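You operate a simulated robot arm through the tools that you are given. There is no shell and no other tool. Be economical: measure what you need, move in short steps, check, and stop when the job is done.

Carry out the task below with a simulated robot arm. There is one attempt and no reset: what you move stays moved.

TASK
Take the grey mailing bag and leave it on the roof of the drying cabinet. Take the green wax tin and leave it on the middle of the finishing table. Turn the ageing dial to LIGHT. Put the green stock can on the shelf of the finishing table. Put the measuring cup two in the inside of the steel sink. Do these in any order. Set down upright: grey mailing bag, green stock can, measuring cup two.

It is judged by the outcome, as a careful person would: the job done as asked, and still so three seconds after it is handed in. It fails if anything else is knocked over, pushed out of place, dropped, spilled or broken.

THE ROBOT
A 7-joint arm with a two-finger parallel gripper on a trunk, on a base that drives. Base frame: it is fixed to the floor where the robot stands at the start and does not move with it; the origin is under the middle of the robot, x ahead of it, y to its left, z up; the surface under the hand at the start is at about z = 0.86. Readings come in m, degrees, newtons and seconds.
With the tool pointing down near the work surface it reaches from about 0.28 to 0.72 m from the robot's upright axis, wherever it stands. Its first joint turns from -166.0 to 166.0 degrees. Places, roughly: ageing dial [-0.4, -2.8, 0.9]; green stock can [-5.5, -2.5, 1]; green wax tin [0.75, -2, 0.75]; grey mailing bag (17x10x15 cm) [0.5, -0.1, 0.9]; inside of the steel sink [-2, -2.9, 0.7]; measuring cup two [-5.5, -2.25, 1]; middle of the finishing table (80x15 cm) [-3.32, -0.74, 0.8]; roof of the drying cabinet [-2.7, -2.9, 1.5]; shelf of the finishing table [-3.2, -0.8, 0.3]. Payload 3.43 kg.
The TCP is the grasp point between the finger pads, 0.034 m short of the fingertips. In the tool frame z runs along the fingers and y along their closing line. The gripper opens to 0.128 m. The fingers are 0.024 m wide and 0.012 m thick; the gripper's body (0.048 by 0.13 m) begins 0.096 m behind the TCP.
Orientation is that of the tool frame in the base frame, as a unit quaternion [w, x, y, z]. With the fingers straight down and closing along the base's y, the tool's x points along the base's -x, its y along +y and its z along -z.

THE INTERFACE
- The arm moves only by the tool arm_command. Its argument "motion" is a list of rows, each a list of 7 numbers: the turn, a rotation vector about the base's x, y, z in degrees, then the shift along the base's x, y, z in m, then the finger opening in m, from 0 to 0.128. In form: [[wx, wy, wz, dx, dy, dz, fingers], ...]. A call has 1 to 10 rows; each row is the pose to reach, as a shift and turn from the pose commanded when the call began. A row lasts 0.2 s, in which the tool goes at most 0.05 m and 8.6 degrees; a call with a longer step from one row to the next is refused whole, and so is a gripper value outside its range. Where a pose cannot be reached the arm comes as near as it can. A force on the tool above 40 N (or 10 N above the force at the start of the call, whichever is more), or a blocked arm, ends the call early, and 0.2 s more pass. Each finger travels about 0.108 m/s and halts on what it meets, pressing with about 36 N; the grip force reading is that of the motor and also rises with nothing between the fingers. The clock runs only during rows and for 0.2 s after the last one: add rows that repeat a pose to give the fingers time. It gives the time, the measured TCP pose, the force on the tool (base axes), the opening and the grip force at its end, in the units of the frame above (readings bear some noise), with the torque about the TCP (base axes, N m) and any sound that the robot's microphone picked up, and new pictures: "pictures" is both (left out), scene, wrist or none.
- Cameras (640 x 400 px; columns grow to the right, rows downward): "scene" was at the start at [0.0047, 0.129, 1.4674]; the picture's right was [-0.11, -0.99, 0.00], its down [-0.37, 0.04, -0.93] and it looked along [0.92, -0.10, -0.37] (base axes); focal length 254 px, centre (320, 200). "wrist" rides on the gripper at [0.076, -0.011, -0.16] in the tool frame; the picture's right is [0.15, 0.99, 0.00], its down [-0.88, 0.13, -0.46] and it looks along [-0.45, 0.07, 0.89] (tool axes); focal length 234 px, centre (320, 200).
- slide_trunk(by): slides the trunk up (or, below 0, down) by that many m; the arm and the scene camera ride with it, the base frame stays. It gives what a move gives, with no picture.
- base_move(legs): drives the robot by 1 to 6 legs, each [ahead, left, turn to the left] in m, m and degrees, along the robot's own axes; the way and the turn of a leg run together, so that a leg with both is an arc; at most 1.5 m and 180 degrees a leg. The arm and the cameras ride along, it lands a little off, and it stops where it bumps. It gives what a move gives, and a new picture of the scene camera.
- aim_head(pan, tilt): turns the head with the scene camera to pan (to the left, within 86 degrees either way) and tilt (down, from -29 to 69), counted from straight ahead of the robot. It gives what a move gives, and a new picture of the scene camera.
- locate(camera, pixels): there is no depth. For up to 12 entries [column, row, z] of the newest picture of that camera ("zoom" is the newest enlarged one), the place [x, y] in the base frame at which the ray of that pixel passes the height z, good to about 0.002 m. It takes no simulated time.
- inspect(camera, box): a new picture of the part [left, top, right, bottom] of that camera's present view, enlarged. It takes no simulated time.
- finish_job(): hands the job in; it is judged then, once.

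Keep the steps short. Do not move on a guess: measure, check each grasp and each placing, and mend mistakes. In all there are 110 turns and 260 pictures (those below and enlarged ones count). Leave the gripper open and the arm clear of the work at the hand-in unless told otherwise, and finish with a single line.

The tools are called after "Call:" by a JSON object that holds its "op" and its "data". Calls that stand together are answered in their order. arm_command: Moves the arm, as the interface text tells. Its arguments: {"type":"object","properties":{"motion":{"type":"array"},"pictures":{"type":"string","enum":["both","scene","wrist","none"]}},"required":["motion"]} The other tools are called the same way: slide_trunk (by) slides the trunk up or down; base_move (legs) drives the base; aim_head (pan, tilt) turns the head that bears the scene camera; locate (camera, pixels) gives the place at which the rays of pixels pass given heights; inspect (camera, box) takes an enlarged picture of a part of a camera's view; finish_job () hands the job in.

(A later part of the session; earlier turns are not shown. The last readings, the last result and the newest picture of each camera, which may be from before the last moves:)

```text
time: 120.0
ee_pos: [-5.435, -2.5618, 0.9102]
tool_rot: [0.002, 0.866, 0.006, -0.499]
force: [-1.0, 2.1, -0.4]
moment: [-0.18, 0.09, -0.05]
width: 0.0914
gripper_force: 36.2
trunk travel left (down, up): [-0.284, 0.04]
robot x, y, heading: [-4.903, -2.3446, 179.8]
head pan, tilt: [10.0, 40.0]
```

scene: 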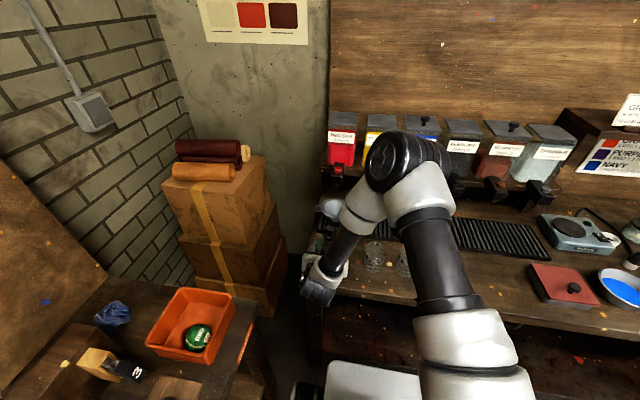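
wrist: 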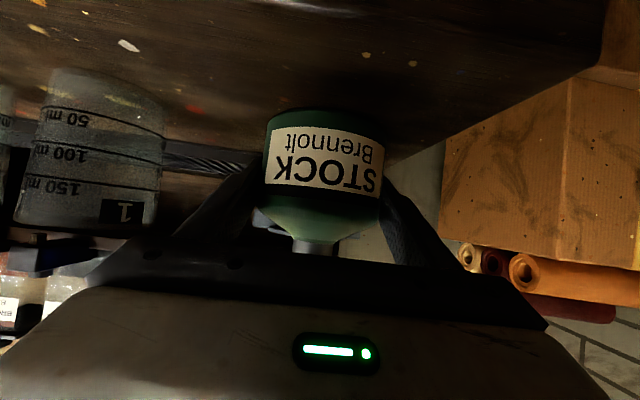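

Gripped at 0.0914. Lifting straight up, then pulling back.

Call:
{"op": "arm_command", "data": {"motion": [[0, 0, 0, 0, 0, 0.02, 0.06], [0, 0, 0, 0, 0, 0.05, 0.06], [0, 0, 0, 0, 0, 0.09, 0.06], [0, 0, 0, 0.0, 0, 0.13, 0.06], [0, 0, 0, 0.04, 0, 0.15, 0.06], [0, 0, 0, 0.08, 0.02, 0.15, 0.06], [0, 0, 0, 0.1, 0.06, 0.15, 0.06], [0, 0, 0, 0.1, 0.1, 0.15, 0.06]]}}

```text
time: 121.8
ee_pos: [-5.3733, -2.4875, 1.0558]
tool_rot: [0.001, 0.866, 0.004, -0.499]
force: [0.0, 1.0, -5.7]
moment: [-0.01, -0.02, 0.01]
width: 0.0913
gripper_force: 36.3
out of reach, approached as far as the arm can: row 7, 8
trunk travel left (down, up): [-0.284, 0.04]
robot x, y, heading: [-4.9049, -2.3452, 179.6]
head pan, tilt: [10.0, 40.0]
```

scene: 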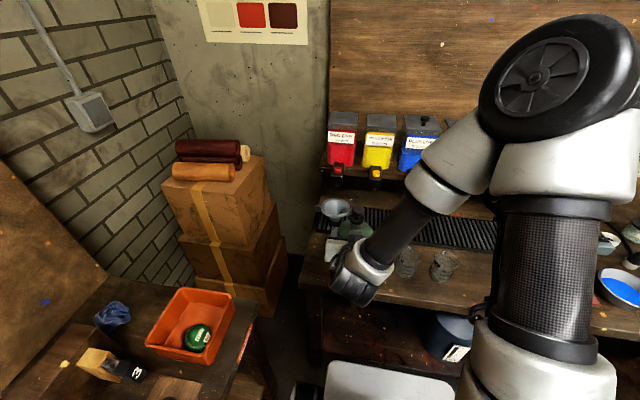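
wrist: 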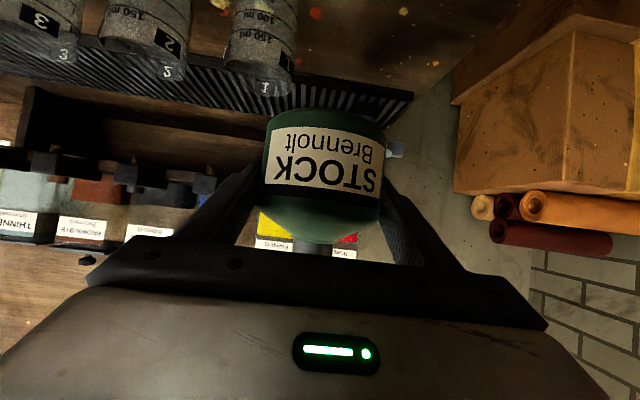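

The can is held (about 6 N). I'll back away, move towards the aisle middle, and turn to face north (+y).

Call:
{"op": "base_move", "data": {"legs": [[-0.8, 0, 0], [-0.4, -0.35, 0], [0, 0, -90]]}}

Call:
{"op": "aim_head", "data": {"pan": -50, "tilt": 30}}

```text
time: 133.5
ee_pos: [-3.8535, -1.5373, 1.0538]
tool_rot: [-0.347, 0.623, -0.602, -0.358]
force: [0.1, 1.1, -5.2]
moment: [-0.04, 0.0, 0.01]
width: 0.0912
gripper_force: 35.6
trunk travel left (down, up): [-0.284, 0.04]
robot x, y, heading: [-3.7009, -2.0044, 90.8]
head pan, tilt: [10.0, 40.0]
```

scene: 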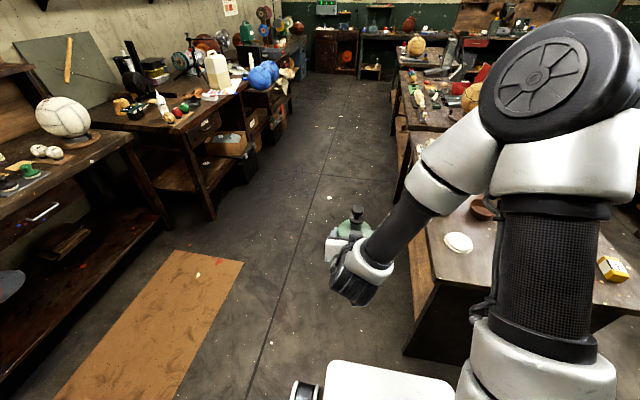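

```text
time: 134.8
ee_pos: [-3.8533, -1.5378, 1.0536]
tool_rot: [-0.347, 0.624, -0.602, -0.359]
force: [-0.4, 0.5, -5.1]
moment: [-0.03, -0.03, -0.02]
width: 0.0909
gripper_force: 35.7
trunk travel left (down, up): [-0.284, 0.04]
robot x, y, heading: [-3.7, -2.0029, 91.1]
head pan, tilt: [-50.0, 30.0]
```

scene: 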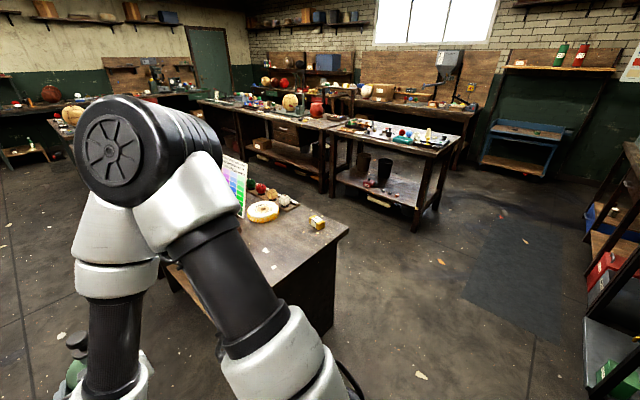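

Call:
{"op": "locate", "data": {"camera": "scene", "pixels": [[348, 230, 0.8], [320, 340, 0.0], [262, 212, 0.8], [318, 222, 0.8], [245, 175, 0.9]]}}

Call:
{"op": "aim_head", "data": {"pan": -10, "tilt": 35}}

```text
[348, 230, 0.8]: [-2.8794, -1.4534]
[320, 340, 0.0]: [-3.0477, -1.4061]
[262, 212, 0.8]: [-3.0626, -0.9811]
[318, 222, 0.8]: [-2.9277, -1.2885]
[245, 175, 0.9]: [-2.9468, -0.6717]
```

```text
time: 135.8
ee_pos: [-3.8539, -1.5369, 1.055]
tool_rot: [-0.348, 0.623, -0.602, -0.358]
force: [-0.3, -0.4, -6.0]
moment: [-0.03, 0.0, 0.01]
width: 0.0911
gripper_force: 36.2
trunk travel left (down, up): [-0.284, 0.04]
robot x, y, heading: [-3.7038, -2.0027, 90.8]
head pan, tilt: [-10.0, 35.0]
```

scene: 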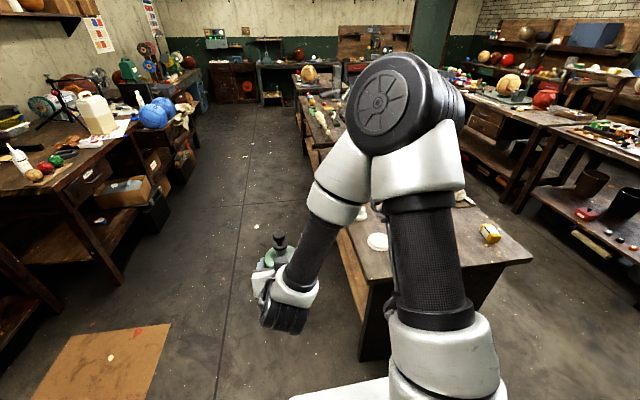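

Call:
{"op": "locate", "data": {"camera": "scene", "pixels": [[367, 284, 0.8], [531, 262, 0.8], [337, 228, 0.8], [362, 360, 0.0], [110, 285, 0.0]]}}

Call:
{"op": "base_move", "data": {"legs": [[0, -0.0, 0], [0.0, 0.6, 0], [1.1, 0, 0], [0, 0, -90]]}}

Call:
{"op": "aim_head", "data": {"pan": 0, "tilt": 35}}

```text
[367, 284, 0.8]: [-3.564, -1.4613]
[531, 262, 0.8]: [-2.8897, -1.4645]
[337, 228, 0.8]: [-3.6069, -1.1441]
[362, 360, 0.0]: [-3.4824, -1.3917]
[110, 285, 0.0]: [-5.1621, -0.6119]
```

```text
time: 151.5
ee_pos: [-3.8332, -0.763, 1.0543]
tool_rot: [0.499, -0.006, 0.866, 0.003]
force: [-0.4, 0.5, -5.5]
moment: [0.01, 0.0, -0.01]
width: 0.0914
gripper_force: 35.9
trunk travel left (down, up): [-0.284, 0.04]
robot x, y, heading: [-4.3044, -0.9014, -0.2]
head pan, tilt: [-10.0, 35.0]
```

scene: 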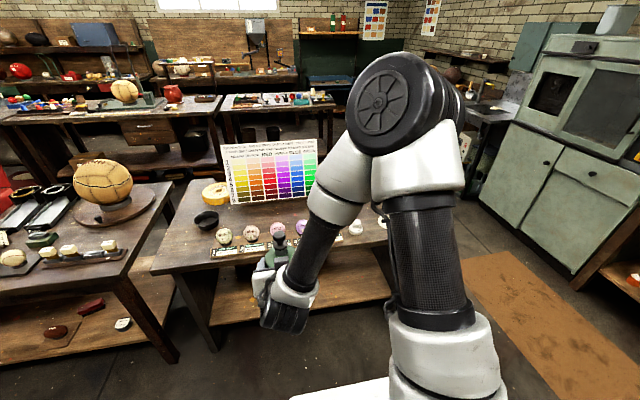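

```text
time: 152.2
ee_pos: [-3.8336, -0.7629, 1.0535]
tool_rot: [0.498, -0.007, 0.867, 0.003]
force: [0.4, 0.1, -5.1]
moment: [-0.02, 0.03, 0.0]
width: 0.0909
gripper_force: 35.7
trunk travel left (down, up): [-0.284, 0.04]
robot x, y, heading: [-4.2992, -0.9081, -0.1]
head pan, tilt: [0.0, 35.0]
```

scene: 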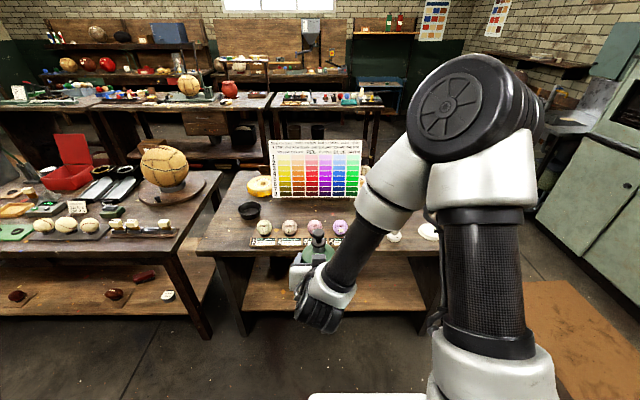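

The shelf is open from this side and empty. I'll measure it.

Call:
{"op": "inspect", "data": {"camera": "scene", "box": [190, 160, 450, 350]}}

Call:
{"op": "locate", "data": {"camera": "scene", "pixels": [[243, 310, 0.3], [280, 309, 0.3], [250, 280, 0.3], [196, 256, 0.8], [262, 255, 0.8], [240, 333, 0.0], [380, 256, 0.3], [400, 306, 0.3]]}}

```text
2.11 times, centred on (320, 255) of scene
```

zoom: 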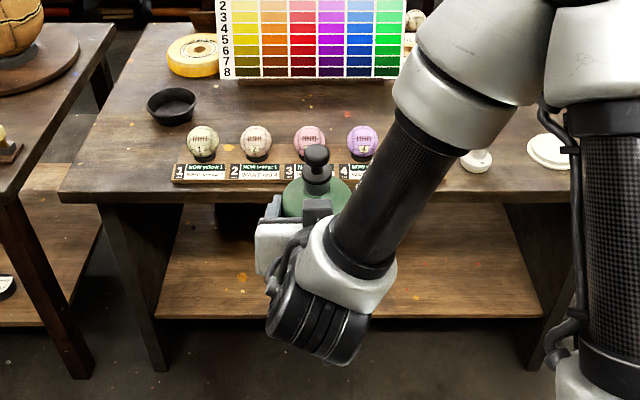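

```text
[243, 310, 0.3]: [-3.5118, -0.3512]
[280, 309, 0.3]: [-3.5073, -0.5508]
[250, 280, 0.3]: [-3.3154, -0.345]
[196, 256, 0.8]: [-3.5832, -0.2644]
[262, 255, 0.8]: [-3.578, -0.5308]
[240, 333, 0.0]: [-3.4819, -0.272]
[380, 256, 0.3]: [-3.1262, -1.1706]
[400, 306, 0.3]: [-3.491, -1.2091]
```

The shelf's front edge is at x≈−3.51, y −0.35 to −1.2, and the table edge at x≈−3.58. The target for the can is (−3.38,−0.76). I'll lower the trunk first, then the arm, in front of the table.

Call:
{"op": "slide_trunk", "data": {"by": -0.28}}

Call:
{"op": "arm_command", "data": {"motion": [[0, 0, 0, 0.03, 0, -0.03, 0.06], [0, 0, 0, 0.06, 0, -0.06, 0.06], [0, 0, 0, 0.09, 0, -0.09, 0.06], [0, 0, 0, 0.1, 0, -0.13, 0.06], [0, 0, 0, 0.1, 0, -0.17, 0.06], [0, 0, 0, 0.1, 0, -0.2, 0.06]]}}

```text
time: 155.1
ee_pos: [-3.8324, -0.7631, 0.7738]
tool_rot: [0.499, -0.007, 0.867, 0.003]
force: [-0.1, -0.7, -6.4]
moment: [0.01, 0.03, -0.04]
width: 0.091
gripper_force: 35.6
trunk travel left (down, up): [-0.004, 0.32]
robot x, y, heading: [-4.3, -0.9053, -0.0]
head pan, tilt: [0.0, 35.0]
```

```text
time: 156.5
ee_pos: [-3.7345, -0.7655, 0.5738]
tool_rot: [0.499, -0.007, 0.867, 0.003]
force: [0.2, -0.4, -6.2]
moment: [0.01, 0.0, 0.04]
width: 0.0912
gripper_force: 36.9
trunk travel left (down, up): [-0.004, 0.32]
robot x, y, heading: [-4.3019, -0.9086, -0.0]
head pan, tilt: [0.0, 35.0]
```

scene: 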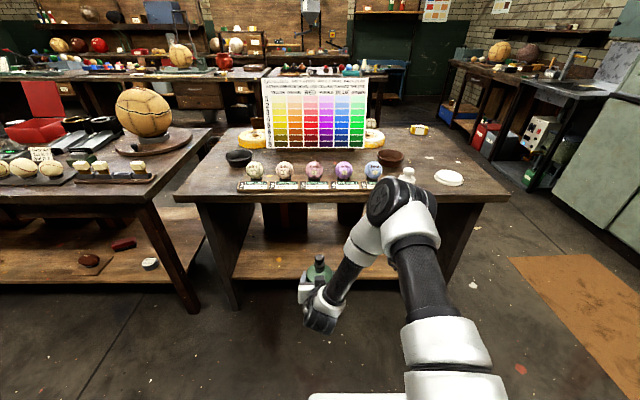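
wrist: 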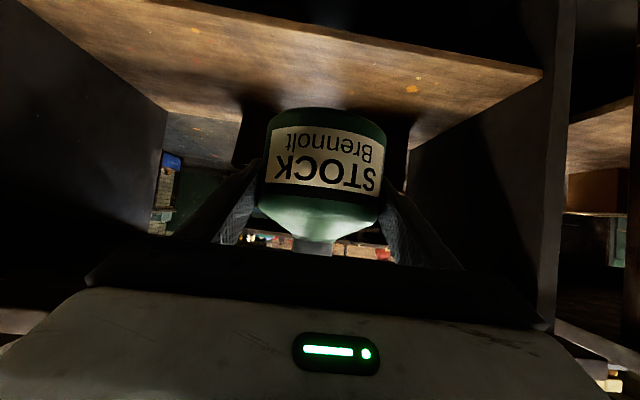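

Arm works well low. Continue down to z≈0.42 and re-measure the shelf edge.

Call:
{"op": "arm_command", "data": {"motion": [[0, 0, 0, 0.02, 0, -0.03, 0.06], [0, 0, 0, 0.04, 0, -0.07, 0.06], [0, 0, 0, 0.05, 0, -0.11, 0.06], [0, 0, 0, 0.05, 0, -0.15, 0.06]]}}

Call:
{"op": "locate", "data": {"camera": "scene", "pixels": [[260, 279, 0.3], [400, 281, 0.3], [260, 279, 0.28], [260, 279, 0.32], [245, 202, 0.8]]}}

Call:
{"op": "inspect", "data": {"camera": "scene", "box": [200, 180, 460, 340]}}

```text
time: 157.5
ee_pos: [-3.6858, -0.7644, 0.4257]
tool_rot: [0.499, -0.007, 0.867, 0.003]
force: [0.0, 0.0, -6.1]
moment: [0.0, 0.02, 0.0]
width: 0.0909
gripper_force: 35.7
trunk travel left (down, up): [-0.004, 0.32]
robot x, y, heading: [-4.2998, -0.9078, -0.3]
head pan, tilt: [0.0, 35.0]
```

scene: 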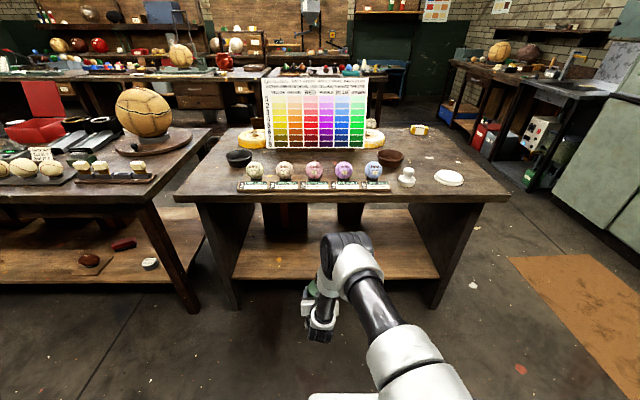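
wrist: 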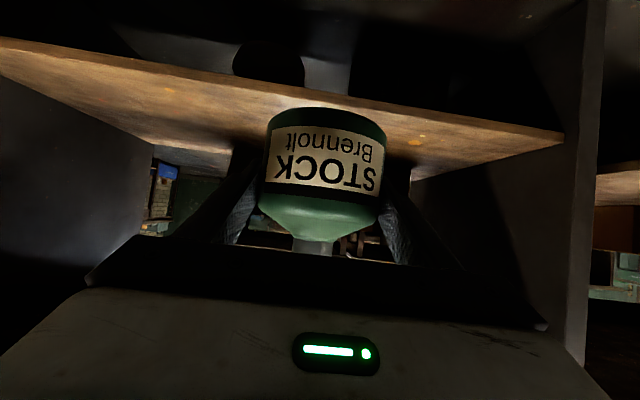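

```text
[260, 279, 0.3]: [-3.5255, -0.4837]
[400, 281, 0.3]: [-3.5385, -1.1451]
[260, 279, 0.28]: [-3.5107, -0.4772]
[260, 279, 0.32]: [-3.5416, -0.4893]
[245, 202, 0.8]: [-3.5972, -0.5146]
```

```text
2.46 times, centred on (330, 260) of scene
```

zoom: 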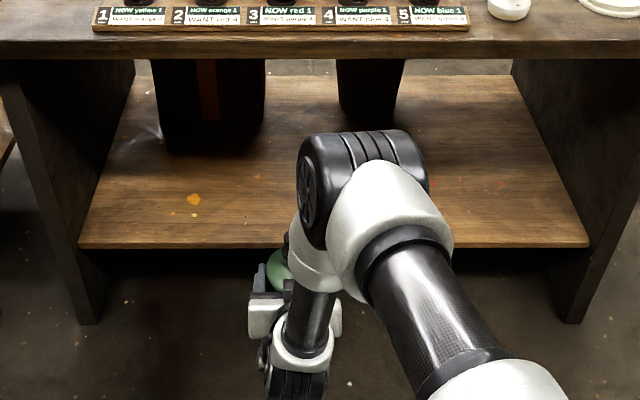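

Two dark bins stand at the back of the shelf. I need their fronts and also the elbow's position against the table edge.

Call:
{"op": "locate", "data": {"camera": "scene", "pixels": [[285, 240, 0.3], [350, 224, 0.3], [338, 226, 0.3], [347, 238, 0.6], [347, 238, 0.7], [347, 238, 0.8], [315, 335, 0.5], [308, 300, 0.45]]}}

```text
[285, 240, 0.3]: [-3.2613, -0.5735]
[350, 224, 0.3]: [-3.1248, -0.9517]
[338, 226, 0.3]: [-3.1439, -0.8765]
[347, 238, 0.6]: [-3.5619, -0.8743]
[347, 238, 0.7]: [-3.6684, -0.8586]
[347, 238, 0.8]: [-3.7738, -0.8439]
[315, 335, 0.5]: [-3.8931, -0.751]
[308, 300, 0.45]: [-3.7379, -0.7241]
```

The bins are far enough back (x≥−3.26). The elbow must not hit the table edge, so I'll stretch the arm forward first (straighter arm, elbow further back).

Call:
{"op": "arm_command", "data": {"motion": [[0, 0, 0, 0.03, 0, 0, 0.06], [0, 0, 0, 0.06, 0, 0, 0.06], [0, 0, 0, 0.09, 0, 0, 0.06], [0, 0, 0, 0.12, 0, 0, 0.06], [0, 0, 0, 0.15, 0, 0, 0.06]]}}

Call:
{"op": "inspect", "data": {"camera": "scene", "box": [200, 180, 460, 340]}}

```text
time: 158.7
ee_pos: [-3.5328, -0.7639, 0.4241]
tool_rot: [0.498, -0.007, 0.867, 0.003]
force: [-0.3, 0.5, -5.6]
moment: [0.02, 0.03, -0.03]
width: 0.0911
gripper_force: 35.9
trunk travel left (down, up): [-0.004, 0.32]
robot x, y, heading: [-4.3015, -0.9032, -0.2]
head pan, tilt: [0.0, 35.0]
```

scene: 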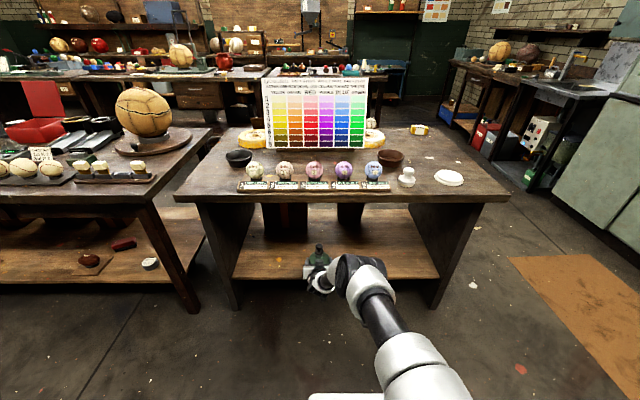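
wrist: 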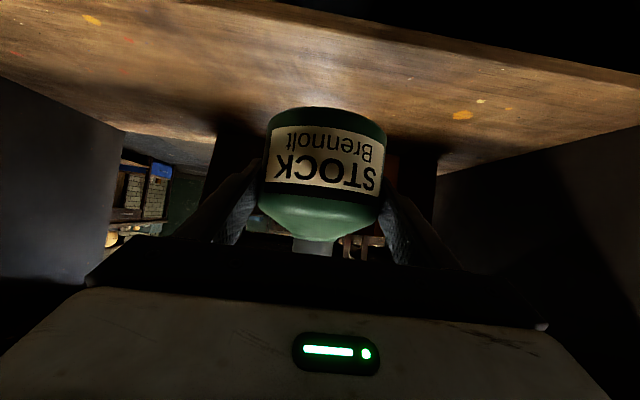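

```text
2.46 times, centred on (330, 260) of scene
```

zoom: 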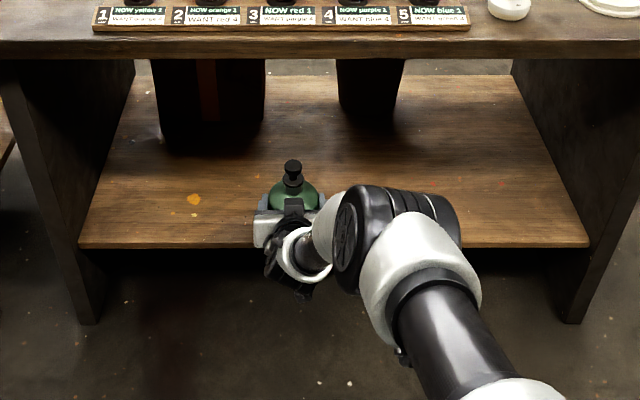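

The arm stretches on nicely, with the elbow dropping. Another 9 cm.

Call:
{"op": "arm_command", "data": {"motion": [[0, 0, 0, 0.03, 0, 0, 0.06], [0, 0, 0, 0.06, 0, 0, 0.06], [0, 0, 0, 0.09, 0, 0, 0.06], [0, 0, 0, 0.1, 0, 0, 0.06]]}}

Call:
{"op": "inspect", "data": {"camera": "scene", "box": [200, 180, 460, 340]}}

```text
time: 159.7
ee_pos: [-3.4738, -0.7718, 0.4352]
tool_rot: [0.498, -0.007, 0.867, 0.003]
force: [0.1, 0.2, -4.9]
moment: [-0.01, 0.04, 0.01]
width: 0.0913
gripper_force: 35.8
out of reach, approached as far as the arm can: row 2, 3, 4
trunk travel left (down, up): [-0.004, 0.32]
robot x, y, heading: [-4.304, -0.9048, -0.2]
head pan, tilt: [0.0, 35.0]
```

scene: 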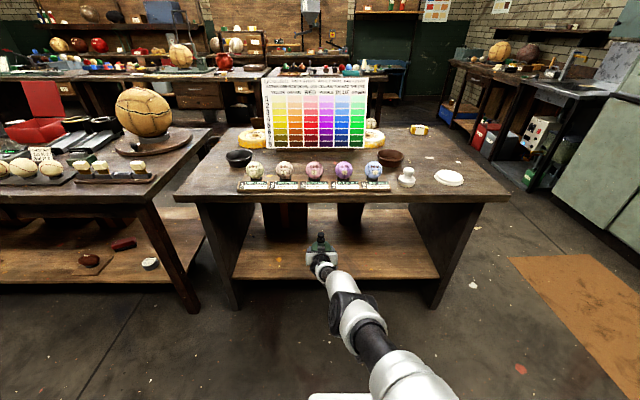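
wrist: 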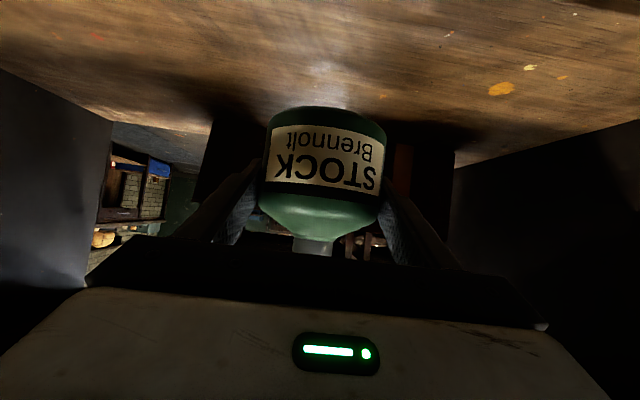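

```text
2.46 times, centred on (330, 260) of scene
```

zoom: 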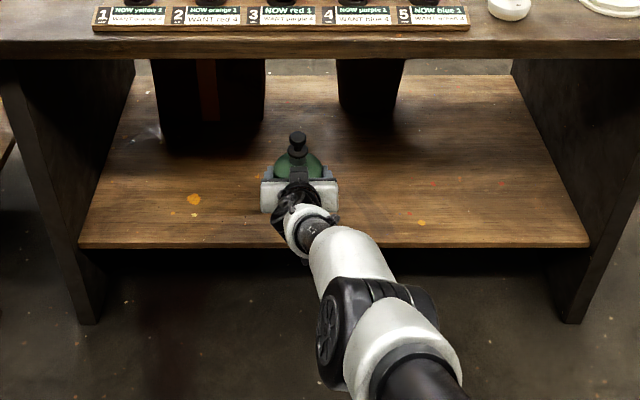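

Arm is nearly straight with the elbow well clear of the table. Base ahead 0.12, then pull the arm slightly back while lowering.

Call:
{"op": "base_move", "data": {"legs": [[0.12, 0, 0]]}}

Call:
{"op": "arm_command", "data": {"motion": [[0, 0, 0, -0.02, 0, -0.01, 0.06], [0, 0, 0, -0.03, 0, -0.025, 0.06], [0, 0, 0, -0.03, 0, -0.045, 0.06], [0, 0, 0, -0.03, 0, -0.055, 0.06]]}}

```text
time: 160.9
ee_pos: [-3.3556, -0.7718, 0.4345]
tool_rot: [0.499, -0.006, 0.867, 0.002]
force: [0.0, -0.2, -6.1]
moment: [-0.02, 0.05, -0.05]
width: 0.0912
gripper_force: 35.4
trunk travel left (down, up): [-0.004, 0.32]
robot x, y, heading: [-4.1814, -0.9043, 0.2]
head pan, tilt: [0.0, 35.0]
```

scene: 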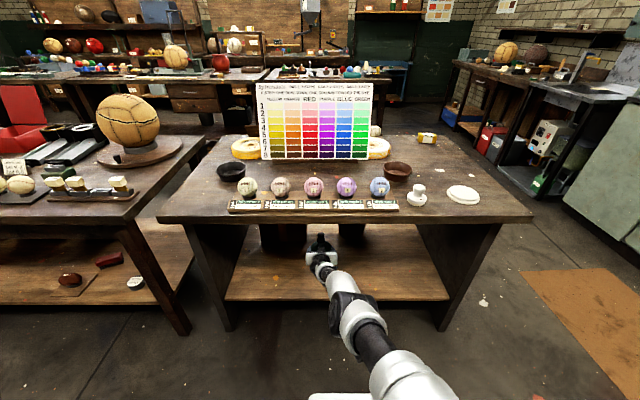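

```text
time: 161.9
ee_pos: [-3.3866, -0.7706, 0.3917]
tool_rot: [0.498, -0.007, 0.867, 0.003]
force: [-0.2, 0.1, -5.7]
moment: [0.01, 0.05, -0.01]
width: 0.0911
gripper_force: 36.2
out of reach, approached as far as the arm can: row 4
trunk travel left (down, up): [-0.004, 0.32]
robot x, y, heading: [-4.1841, -0.9068, 0.1]
head pan, tilt: [0.0, 35.0]
```

scene: 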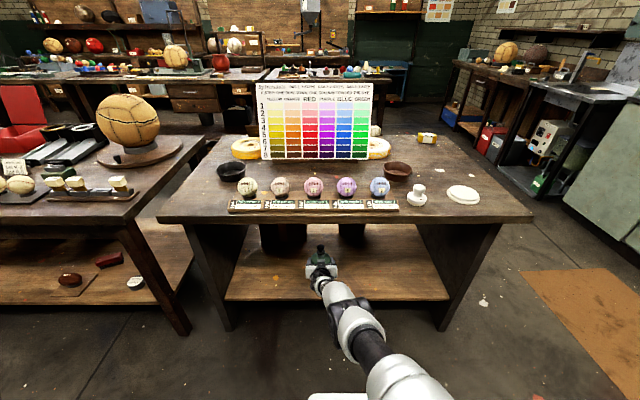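
wrist: 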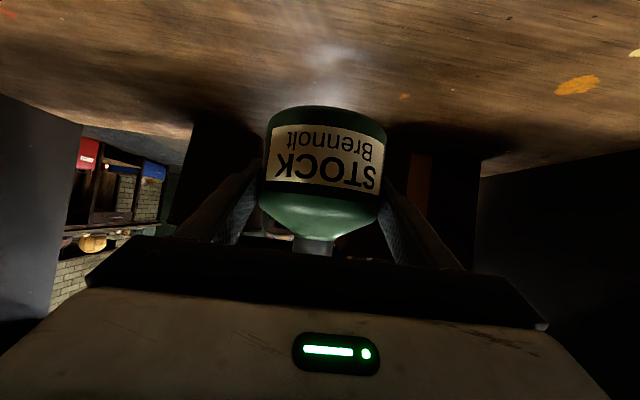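

Continue lowering while pulling back 4 cm; stop on contact.

Call:
{"op": "arm_command", "data": {"motion": [[0, 0, 0, -0.03, 0, -0.005, 0.06], [0, 0, 0, -0.045, 0, -0.015, 0.06], [0, 0, 0, -0.045, 0, -0.025, 0.06], [0, 0, 0, -0.045, 0, -0.03, 0.06], [0, 0, 0, -0.045, 0, -0.034, 0.06]]}}

```text
time: 163.1
ee_pos: [-3.4319, -0.772, 0.3572]
tool_rot: [0.499, -0.006, 0.866, 0.003]
force: [0.1, 0.3, -6.4]
moment: [-0.02, 0.03, 0.05]
width: 0.0913
gripper_force: 35.9
trunk travel left (down, up): [-0.004, 0.32]
robot x, y, heading: [-4.1851, -0.906, -0.1]
head pan, tilt: [0.0, 35.0]
```

scene: 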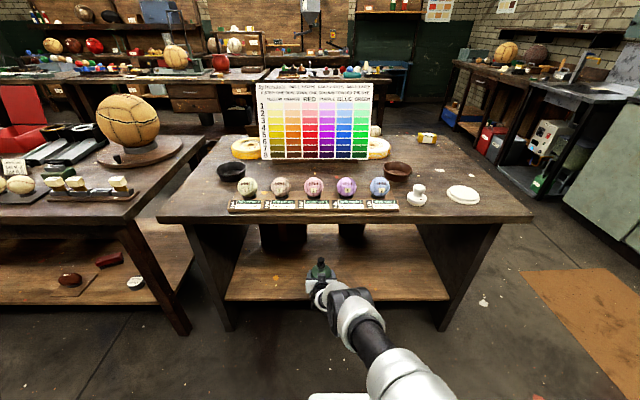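
wrist: 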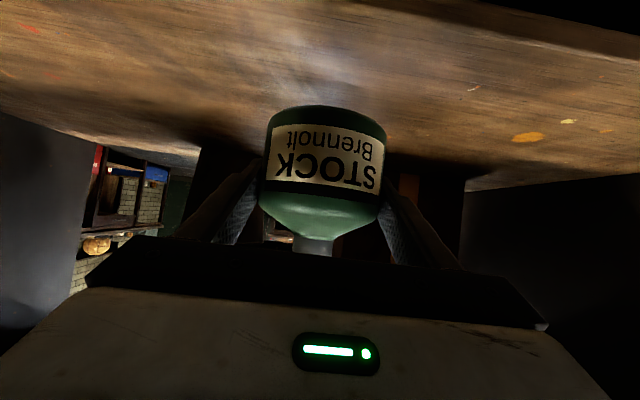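

Base 5 cm ahead for depth, then the last few mm down in fine steps.

Call:
{"op": "base_move", "data": {"legs": [[0.05, 0, 0]]}}

Call:
{"op": "arm_command", "data": {"motion": [[0, 0, 0, 0, 0, -0.004, 0.06], [0, 0, 0, 0, 0, -0.008, 0.06], [0, 0, 0, 0, 0, -0.011, 0.06], [0, 0, 0, 0, 0, -0.014, 0.06]], "pictures": "wrist"}}

```text
time: 164.0
ee_pos: [-3.3829, -0.773, 0.3569]
tool_rot: [0.499, -0.007, 0.867, 0.003]
force: [1.1, -1.4, -6.0]
moment: [0.0, 0.04, 0.01]
width: 0.091
gripper_force: 35.6
trunk travel left (down, up): [-0.004, 0.32]
robot x, y, heading: [-4.1317, -0.9096, 0.0]
head pan, tilt: [0.0, 35.0]
```

scene: 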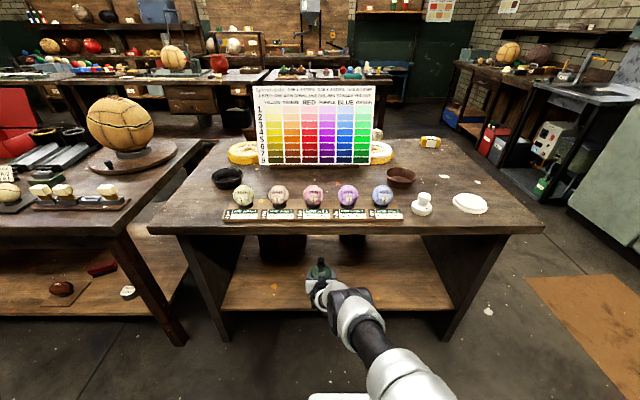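

```text
time: 165.0
ee_pos: [-3.3818, -0.7719, 0.3482]
tool_rot: [0.498, -0.008, 0.867, 0.003]
force: [0.3, 0.5, -5.5]
moment: [0.03, 0.05, -0.01]
width: 0.091
gripper_force: 36.7
trunk travel left (down, up): [-0.004, 0.32]
robot x, y, heading: [-4.1353, -0.9038, -0.2]
head pan, tilt: [0.0, 35.0]
```

wrist: 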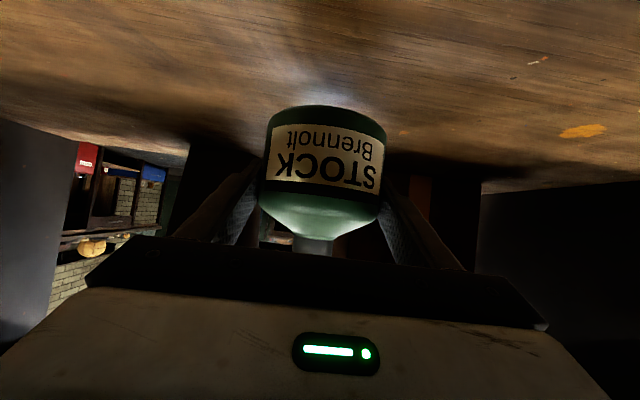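

Call:
{"op": "arm_command", "data": {"motion": [[0, 0, 0, 0, 0, -0.004, 0.06], [0, 0, 0, 0, 0, -0.008, 0.06], [0, 0, 0, 0, 0, -0.012, 0.06], [0, 0, 0, 0, 0, -0.016, 0.06], [0, 0, 0, 0, 0, -0.02, 0.06], [0, 0, 0, 0, 0, -0.024, 0.06]], "pictures": "wrist"}}

```text
time: 166.4
ee_pos: [-3.382, -0.7732, 0.3457]
tool_rot: [0.498, -0.007, 0.867, 0.003]
force: [-0.3, -0.4, -6.4]
moment: [0.01, 0.02, 0.01]
width: 0.0913
gripper_force: 35.6
out of reach, approached as far as the arm can: row 1, 2, 3, 4, 5, 6
trunk travel left (down, up): [-0.004, 0.32]
robot x, y, heading: [-4.1287, -0.9057, -0.1]
head pan, tilt: [0.0, 35.0]
```

wrist: 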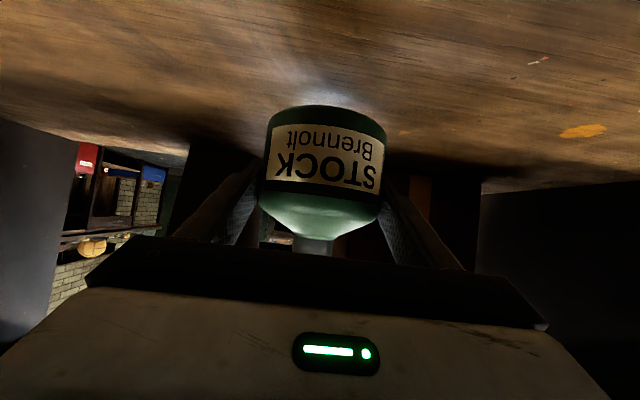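

Reach limit again; pull the arm in 5 cm while lowering (the base stays), can still well inside the shelf.

Call:
{"op": "arm_command", "data": {"motion": [[0, 0, 0, -0.025, 0, 0.0, 0.06], [0, 0, 0, -0.04, 0, -0.004, 0.06], [0, 0, 0, -0.04, 0, -0.009, 0.06], [0, 0, 0, -0.04, 0, -0.014, 0.06], [0, 0, 0, -0.04, 0, -0.018, 0.06], [0, 0, 0, -0.04, 0, -0.022, 0.06]]}}

```text
time: 167.8
ee_pos: [-3.4212, -0.7715, 0.3234]
tool_rot: [0.498, -0.007, 0.867, 0.003]
force: [0.6, 0.7, -5.8]
moment: [-0.02, 0.04, -0.01]
width: 0.0913
gripper_force: 36.1
trunk travel left (down, up): [-0.004, 0.32]
robot x, y, heading: [-4.131, -0.9058, -0.2]
head pan, tilt: [0.0, 35.0]
```

scene: 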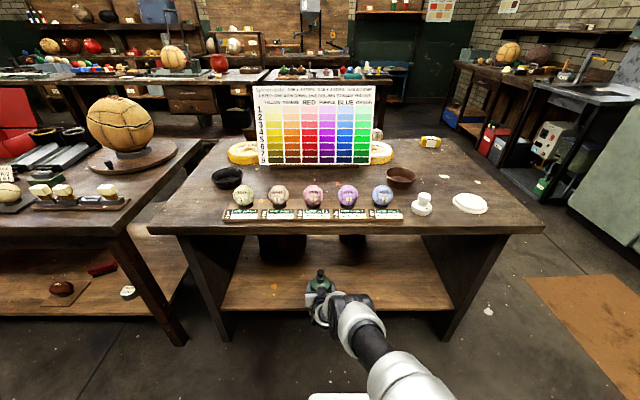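
wrist: 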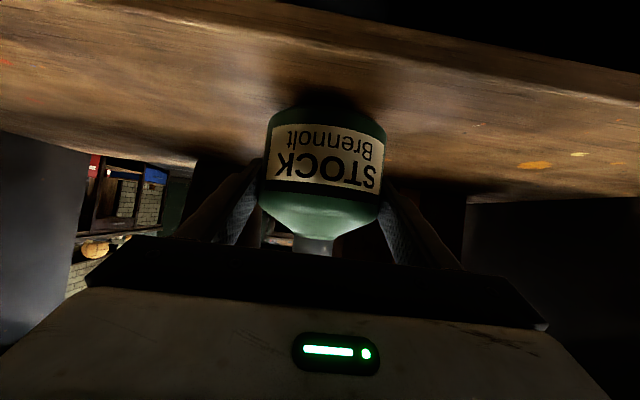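

No contact yet; shadow gap is closing. Continue down in small steps.

Call:
{"op": "arm_command", "data": {"motion": [[0, 0, 0, -0.005, 0, -0.004, 0.06], [0, 0, 0, -0.01, 0, -0.008, 0.06], [0, 0, 0, -0.01, 0, -0.012, 0.06], [0, 0, 0, -0.01, 0, -0.016, 0.06], [0, 0, 0, -0.01, 0, -0.02, 0.06], [0, 0, 0, -0.01, 0, -0.024, 0.06], [0, 0, 0, -0.01, 0, -0.028, 0.06], [0, 0, 0, -0.01, 0, -0.032, 0.06]], "pictures": "wrist"}}

```text
time: 169.6
ee_pos: [-3.4334, -0.7688, 0.3124]
tool_rot: [0.5, -0.007, 0.866, 0.003]
force: [2.0, -1.7, 0.2]
moment: [0.16, -0.22, -0.15]
width: 0.091
gripper_force: 36.2
out of reach, approached as far as the arm can: row 4, 5, 6, 7, 8
trunk travel left (down, up): [-0.004, 0.32]
robot x, y, heading: [-4.1335, -0.9058, 0.3]
head pan, tilt: [0.0, 35.0]
```

wrist: 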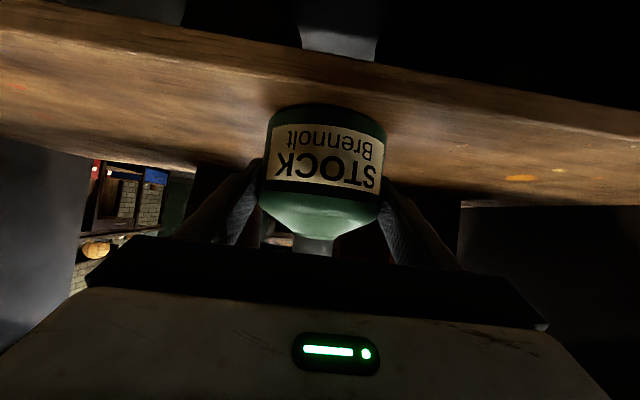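

The force shows contact: the can is supported, but only about 2 cm inside the edge. I'll raise 8 mm, creep 5 cm further in, and set it down there.

Call:
{"op": "arm_command", "data": {"motion": [[0, 0, 0, 0, 0, 0.005, 0.06], [0, 0, 0, 0, 0, 0.01, 0.06], [0, 0, 0, 0, 0, 0.01, 0.06]], "pictures": "none"}}

Call:
{"op": "base_move", "data": {"legs": [[0.05, 0, 0]]}}

Call:
{"op": "arm_command", "data": {"motion": [[0, 0, 0, 0, 0, -0.003, 0.06], [0, 0, 0, 0, 0, -0.006, 0.06], [0, 0, 0, 0, 0, -0.009, 0.06], [0, 0, 0, 0, 0, -0.012, 0.06]]}}

```text
time: 170.4
ee_pos: [-3.4363, -0.769, 0.3192]
tool_rot: [0.498, -0.007, 0.867, 0.003]
force: [-0.2, -0.3, -5.7]
moment: [-0.01, 0.06, 0.01]
width: 0.0912
gripper_force: 36.2
trunk travel left (down, up): [-0.004, 0.32]
robot x, y, heading: [-4.1331, -0.9053, -0.2]
head pan, tilt: [0.0, 35.0]
```

```text
time: 171.3
ee_pos: [-3.3854, -0.7689, 0.3205]
tool_rot: [0.499, -0.007, 0.867, 0.003]
force: [-0.6, -0.5, -5.6]
moment: [0.0, 0.03, -0.05]
width: 0.0911
gripper_force: 35.7
trunk travel left (down, up): [-0.004, 0.32]
robot x, y, heading: [-4.0821, -0.9076, 0.1]
head pan, tilt: [0.0, 35.0]
```

scene: 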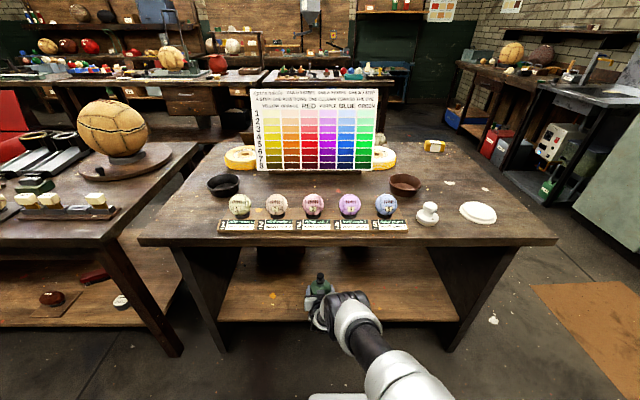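

```text
time: 172.3
ee_pos: [-3.3839, -0.7708, 0.3125]
tool_rot: [0.499, -0.006, 0.866, 0.003]
force: [-1.5, 0.4, 1.2]
moment: [0.24, -0.19, 0.06]
width: 0.0912
gripper_force: 36.2
trunk travel left (down, up): [-0.004, 0.32]
robot x, y, heading: [-4.0827, -0.9082, -0.1]
head pan, tilt: [0.0, 35.0]
```

scene: 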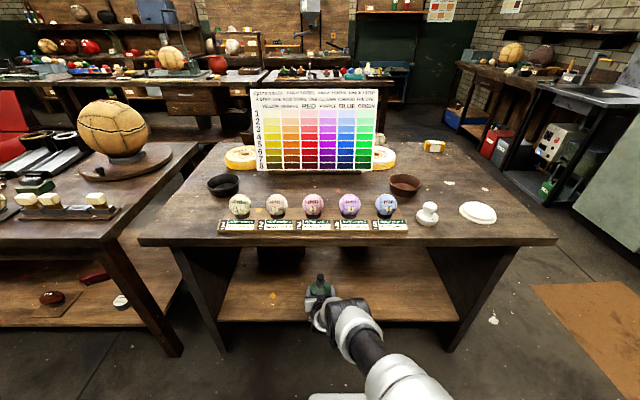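
wrist: 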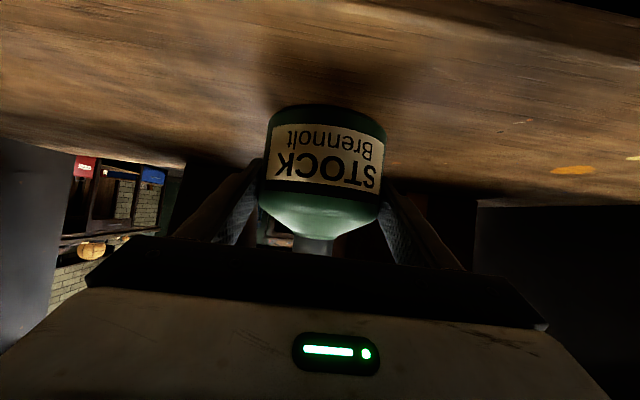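

Supported (+1 N). Release, then back the base straight out.

Call:
{"op": "arm_command", "data": {"motion": [[0, 0, 0, 0, 0, 0, 0.1], [0, 0, 0, 0, 0, 0, 0.128], [0, 0, 0, 0, 0, 0, 0.128], [0, 0, 0, 0, 0, 0, 0.128]], "pictures": "wrist"}}

Call:
{"op": "base_move", "data": {"legs": [[-0.4, 0, 0]]}}

Call:
{"op": "inspect", "data": {"camera": "scene", "box": [200, 180, 460, 340]}}

```text
time: 173.3
ee_pos: [-3.3855, -0.7694, 0.3113]
tool_rot: [0.498, -0.007, 0.867, 0.003]
force: [0.2, -0.4, -0.2]
moment: [0.01, 0.01, 0.0]
width: 0.1283
gripper_force: 0.0
trunk travel left (down, up): [-0.004, 0.32]
robot x, y, heading: [-4.0828, -0.9063, -0.3]
head pan, tilt: [0.0, 35.0]
```

wrist: 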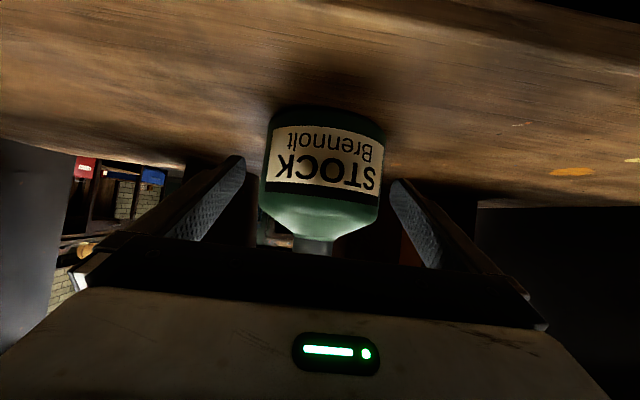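

```text
time: 175.8
ee_pos: [-3.7741, -0.77, 0.3105]
tool_rot: [0.498, -0.006, 0.867, 0.003]
force: [-0.5, 0.3, -0.2]
moment: [-0.02, 0.05, 0.0]
width: 0.1278
gripper_force: 0.1
trunk travel left (down, up): [-0.004, 0.32]
robot x, y, heading: [-4.4692, -0.8995, -0.1]
head pan, tilt: [0.0, 35.0]
```

scene: 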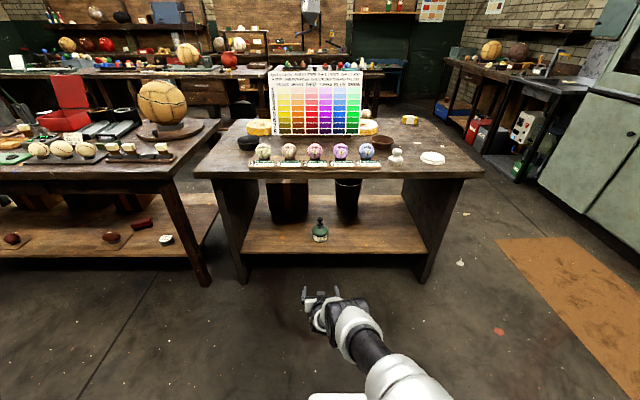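

```text
2.46 times, centred on (330, 260) of scene
```

zoom: 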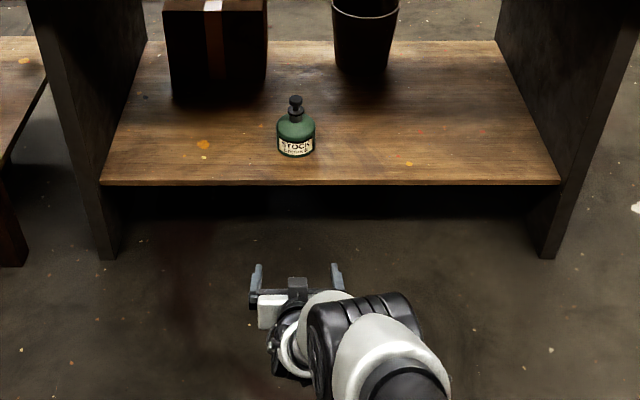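

The can stands upright on the shelf. Now the cup: raise the arm and trunk back to travel pose.

Call:
{"op": "slide_trunk", "data": {"by": 0.28}}

Call:
{"op": "arm_command", "data": {"motion": [[0, 0, 0, 0, 0, 0.045, 0.128], [0, 0, 0, 0, 0, 0.09, 0.128], [0, 0, 0, 0, 0, 0.13, 0.128], [0, 6, 0, -0.02, 0, 0.17, 0.128], [0, 12, 0, -0.04, 0, 0.21, 0.128], [0, 19, 0, -0.06, 0, 0.25, 0.128], [0, 26, 0, -0.08, 0, 0.29, 0.128], [0, 33, 0, -0.1, 0, 0.33, 0.128], [0, 40, 0, -0.12, 0, 0.37, 0.128], [0, 47, 0, -0.14, 0, 0.41, 0.128]], "pictures": "none"}}

Call:
{"op": "arm_command", "data": {"motion": [[0, 7, 0, -0.02, 0, 0.04, 0.128], [0, 13, 0, -0.04, 0, 0.08, 0.128], [0, 13, 0, -0.06, 0, 0.12, 0.128], [0, 13, 0, -0.08, 0.0, 0.16, 0.128], [0, 13, 0, -0.1, -0.02, 0.2, 0.128], [0, 13, 0, -0.1, -0.05, 0.22, 0.128]], "pictures": "scene"}}

```text
time: 178.6
ee_pos: [-3.7748, -0.7684, 0.5913]
tool_rot: [0.499, -0.007, 0.867, 0.003]
force: [-0.1, -0.2, -0.3]
moment: [-0.01, 0.0, 0.0]
width: 0.1282
gripper_force: 0.0
trunk travel left (down, up): [-0.284, 0.04]
robot x, y, heading: [-4.4721, -0.9061, -0.3]
head pan, tilt: [0.0, 35.0]
```

```text
time: 180.8
ee_pos: [-3.9164, -0.77, 1.002]
tool_rot: [0.111, -0.006, 0.994, 0.006]
force: [0.2, -0.4, -0.1]
moment: [-0.01, 0.01, 0.0]
width: 0.1279
gripper_force: 0.1
trunk travel left (down, up): [-0.284, 0.04]
robot x, y, heading: [-4.4707, -0.9013, -0.0]
head pan, tilt: [0.0, 35.0]
```

```text
time: 182.2
ee_pos: [-4.0142, -0.8212, 1.221]
tool_rot: [-0.001, -0.003, 1.0, 0.006]
force: [-0.3, -0.3, 1.3]
moment: [0.0, 0.0, 0.02]
width: 0.1279
gripper_force: 0.0
trunk travel left (down, up): [-0.284, 0.04]
robot x, y, heading: [-4.4705, -0.9075, 0.1]
head pan, tilt: [0.0, 35.0]
```

scene: 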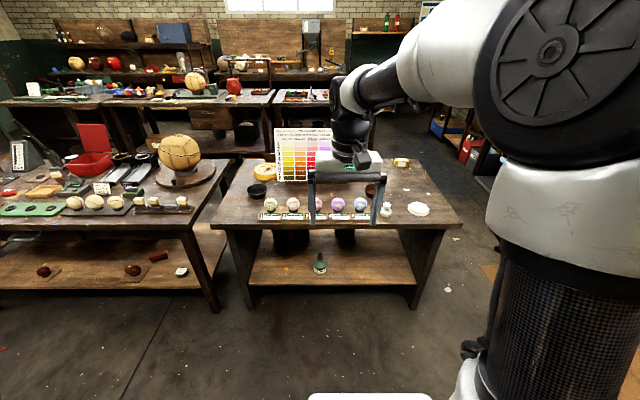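

Tool is vertical. Strafe right to y≈−2.2, turn left through north to face the west bench.

Call:
{"op": "base_move", "data": {"legs": [[0, -1.25, 0], [0, 0, 180], [0.4, 0.08, 0]]}}

Call:
{"op": "aim_head", "data": {"pan": 10, "tilt": 45}}

```text
time: 204.3
ee_pos: [-5.3244, -2.3493, 1.2195]
tool_rot: [0.006, 1.0, 0.01, 0.003]
force: [-0.2, 0.5, -0.4]
moment: [-0.02, -0.03, -0.02]
width: 0.1281
gripper_force: 0.1
trunk travel left (down, up): [-0.284, 0.04]
robot x, y, heading: [-4.8668, -2.2603, -179.6]
head pan, tilt: [0.0, 35.0]
```

scene: 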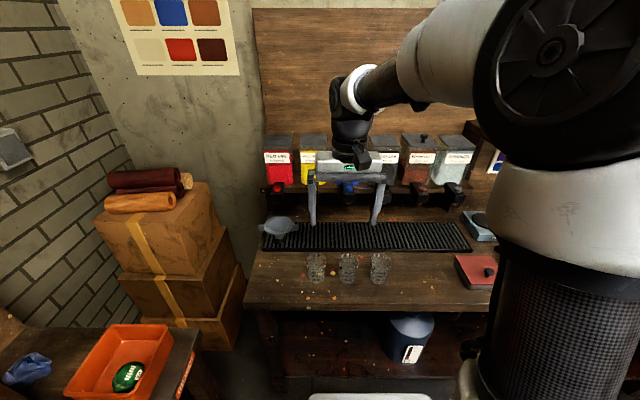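

```text
time: 205.1
ee_pos: [-5.3239, -2.3486, 1.2217]
tool_rot: [0.007, 1.0, 0.01, 0.002]
force: [0.1, 0.0, 0.3]
moment: [-0.03, 0.03, -0.02]
width: 0.1283
gripper_force: 0.2
trunk travel left (down, up): [-0.284, 0.04]
robot x, y, heading: [-4.8672, -2.2618, -179.5]
head pan, tilt: [10.0, 45.0]
```

scene: 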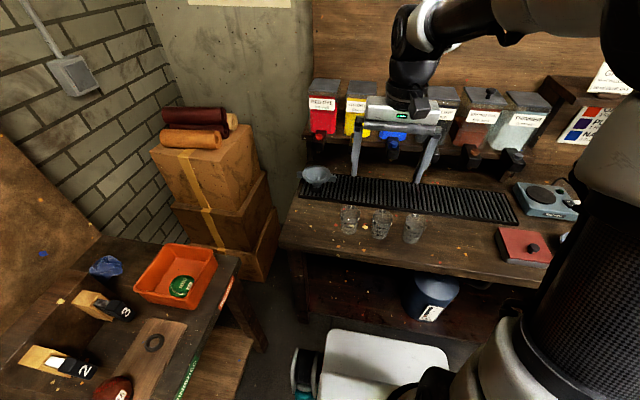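

I'll rotate the tool 90° so the fingers close along x, with one finger in front of the cup and one behind it, clear of cups 1 and 3.

Call:
{"op": "arm_command", "data": {"motion": [[0, 0, 8.5, 0, 0, 0, 0.128], [0, 0, 17, 0, 0.01, 0, 0.128], [0, 0, 25.5, -0.01, 0.02, 0, 0.128], [0, 0, 34, -0.02, 0.03, 0, 0.128], [0, 0, 42.5, -0.03, 0.04, 0, 0.128], [0, 0, 51, -0.04, 0.04, 0, 0.128], [0, 0, 59.5, -0.05, 0.04, 0, 0.128], [0, 0, 68, -0.06, 0.04, 0, 0.128], [0, 0, 76.5, -0.07, 0.04, 0, 0.128], [0, 0, 85, -0.07, 0.04, 0, 0.128]], "pictures": "none"}}

Call:
{"op": "arm_command", "data": {"motion": [[0, 0, 4, 0, 0, -0.04, 0.128], [0, 0, 4, 0, 0, -0.05, 0.128]]}}

Call:
{"op": "inspect", "data": {"camera": "wrist", "box": [180, 60, 460, 240]}}

```text
time: 207.2
ee_pos: [-5.3952, -2.3087, 1.2218]
tool_rot: [0.004, 0.73, 0.683, 0.005]
force: [0.7, 0.1, 0.1]
moment: [-0.02, -0.01, 0.01]
width: 0.1279
gripper_force: 0.1
trunk travel left (down, up): [-0.284, 0.04]
robot x, y, heading: [-4.8637, -2.2597, -179.5]
head pan, tilt: [10.0, 45.0]
```

```text
time: 207.8
ee_pos: [-5.3952, -2.3078, 1.1689]
tool_rot: [0.002, 0.707, 0.708, 0.004]
force: [-0.3, 1.0, -0.7]
moment: [-0.02, 0.0, -0.01]
width: 0.1282
gripper_force: 0.1
trunk travel left (down, up): [-0.284, 0.04]
robot x, y, heading: [-4.8684, -2.2581, -179.7]
head pan, tilt: [10.0, 45.0]
```

scene: 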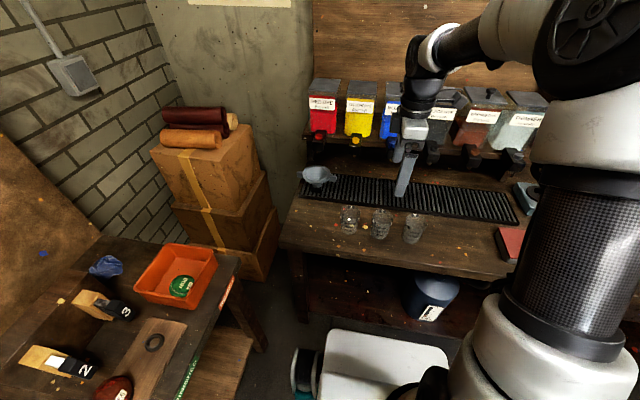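
wrist: 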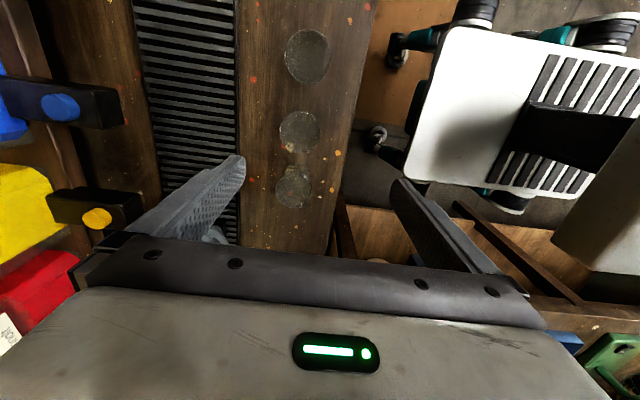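

```text
2.22 times, centred on (320, 150) of wrist
```

zoom: 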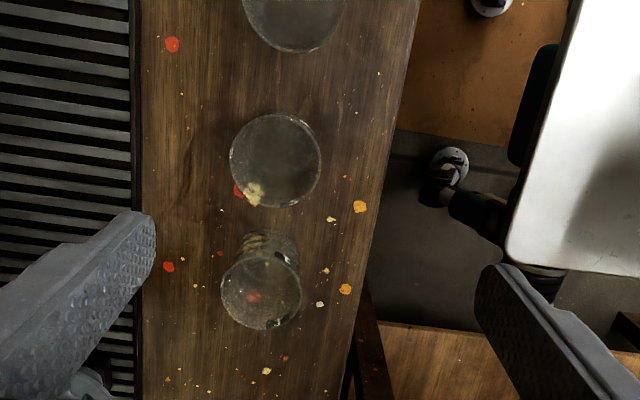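

Call:
{"op": "locate", "data": {"camera": "zoom", "pixels": [[229, 155, 0.95], [321, 160, 0.95], [275, 113, 0.95], [275, 207, 0.95], [275, 160, 0.9], [260, 290, 0.95], [295, 5, 0.95]]}}

Call:
{"op": "inspect", "data": {"camera": "scene", "box": [330, 190, 440, 260]}}

```text
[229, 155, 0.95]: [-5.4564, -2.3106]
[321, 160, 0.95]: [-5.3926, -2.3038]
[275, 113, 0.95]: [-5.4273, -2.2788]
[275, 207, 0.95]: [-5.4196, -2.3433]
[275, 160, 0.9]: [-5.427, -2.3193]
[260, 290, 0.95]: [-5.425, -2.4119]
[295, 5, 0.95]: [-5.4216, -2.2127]
```

```text
5.71 times, centred on (385, 225) of scene
```

zoom: 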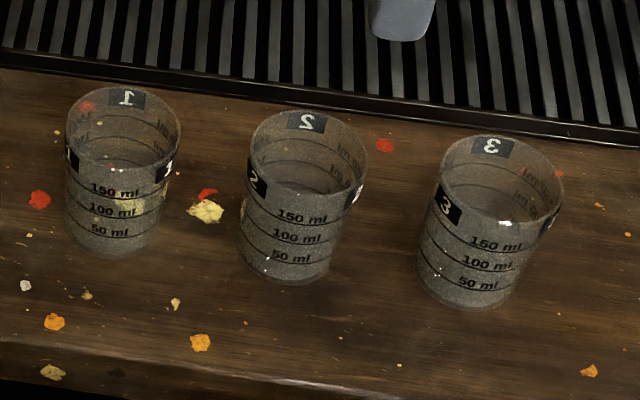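

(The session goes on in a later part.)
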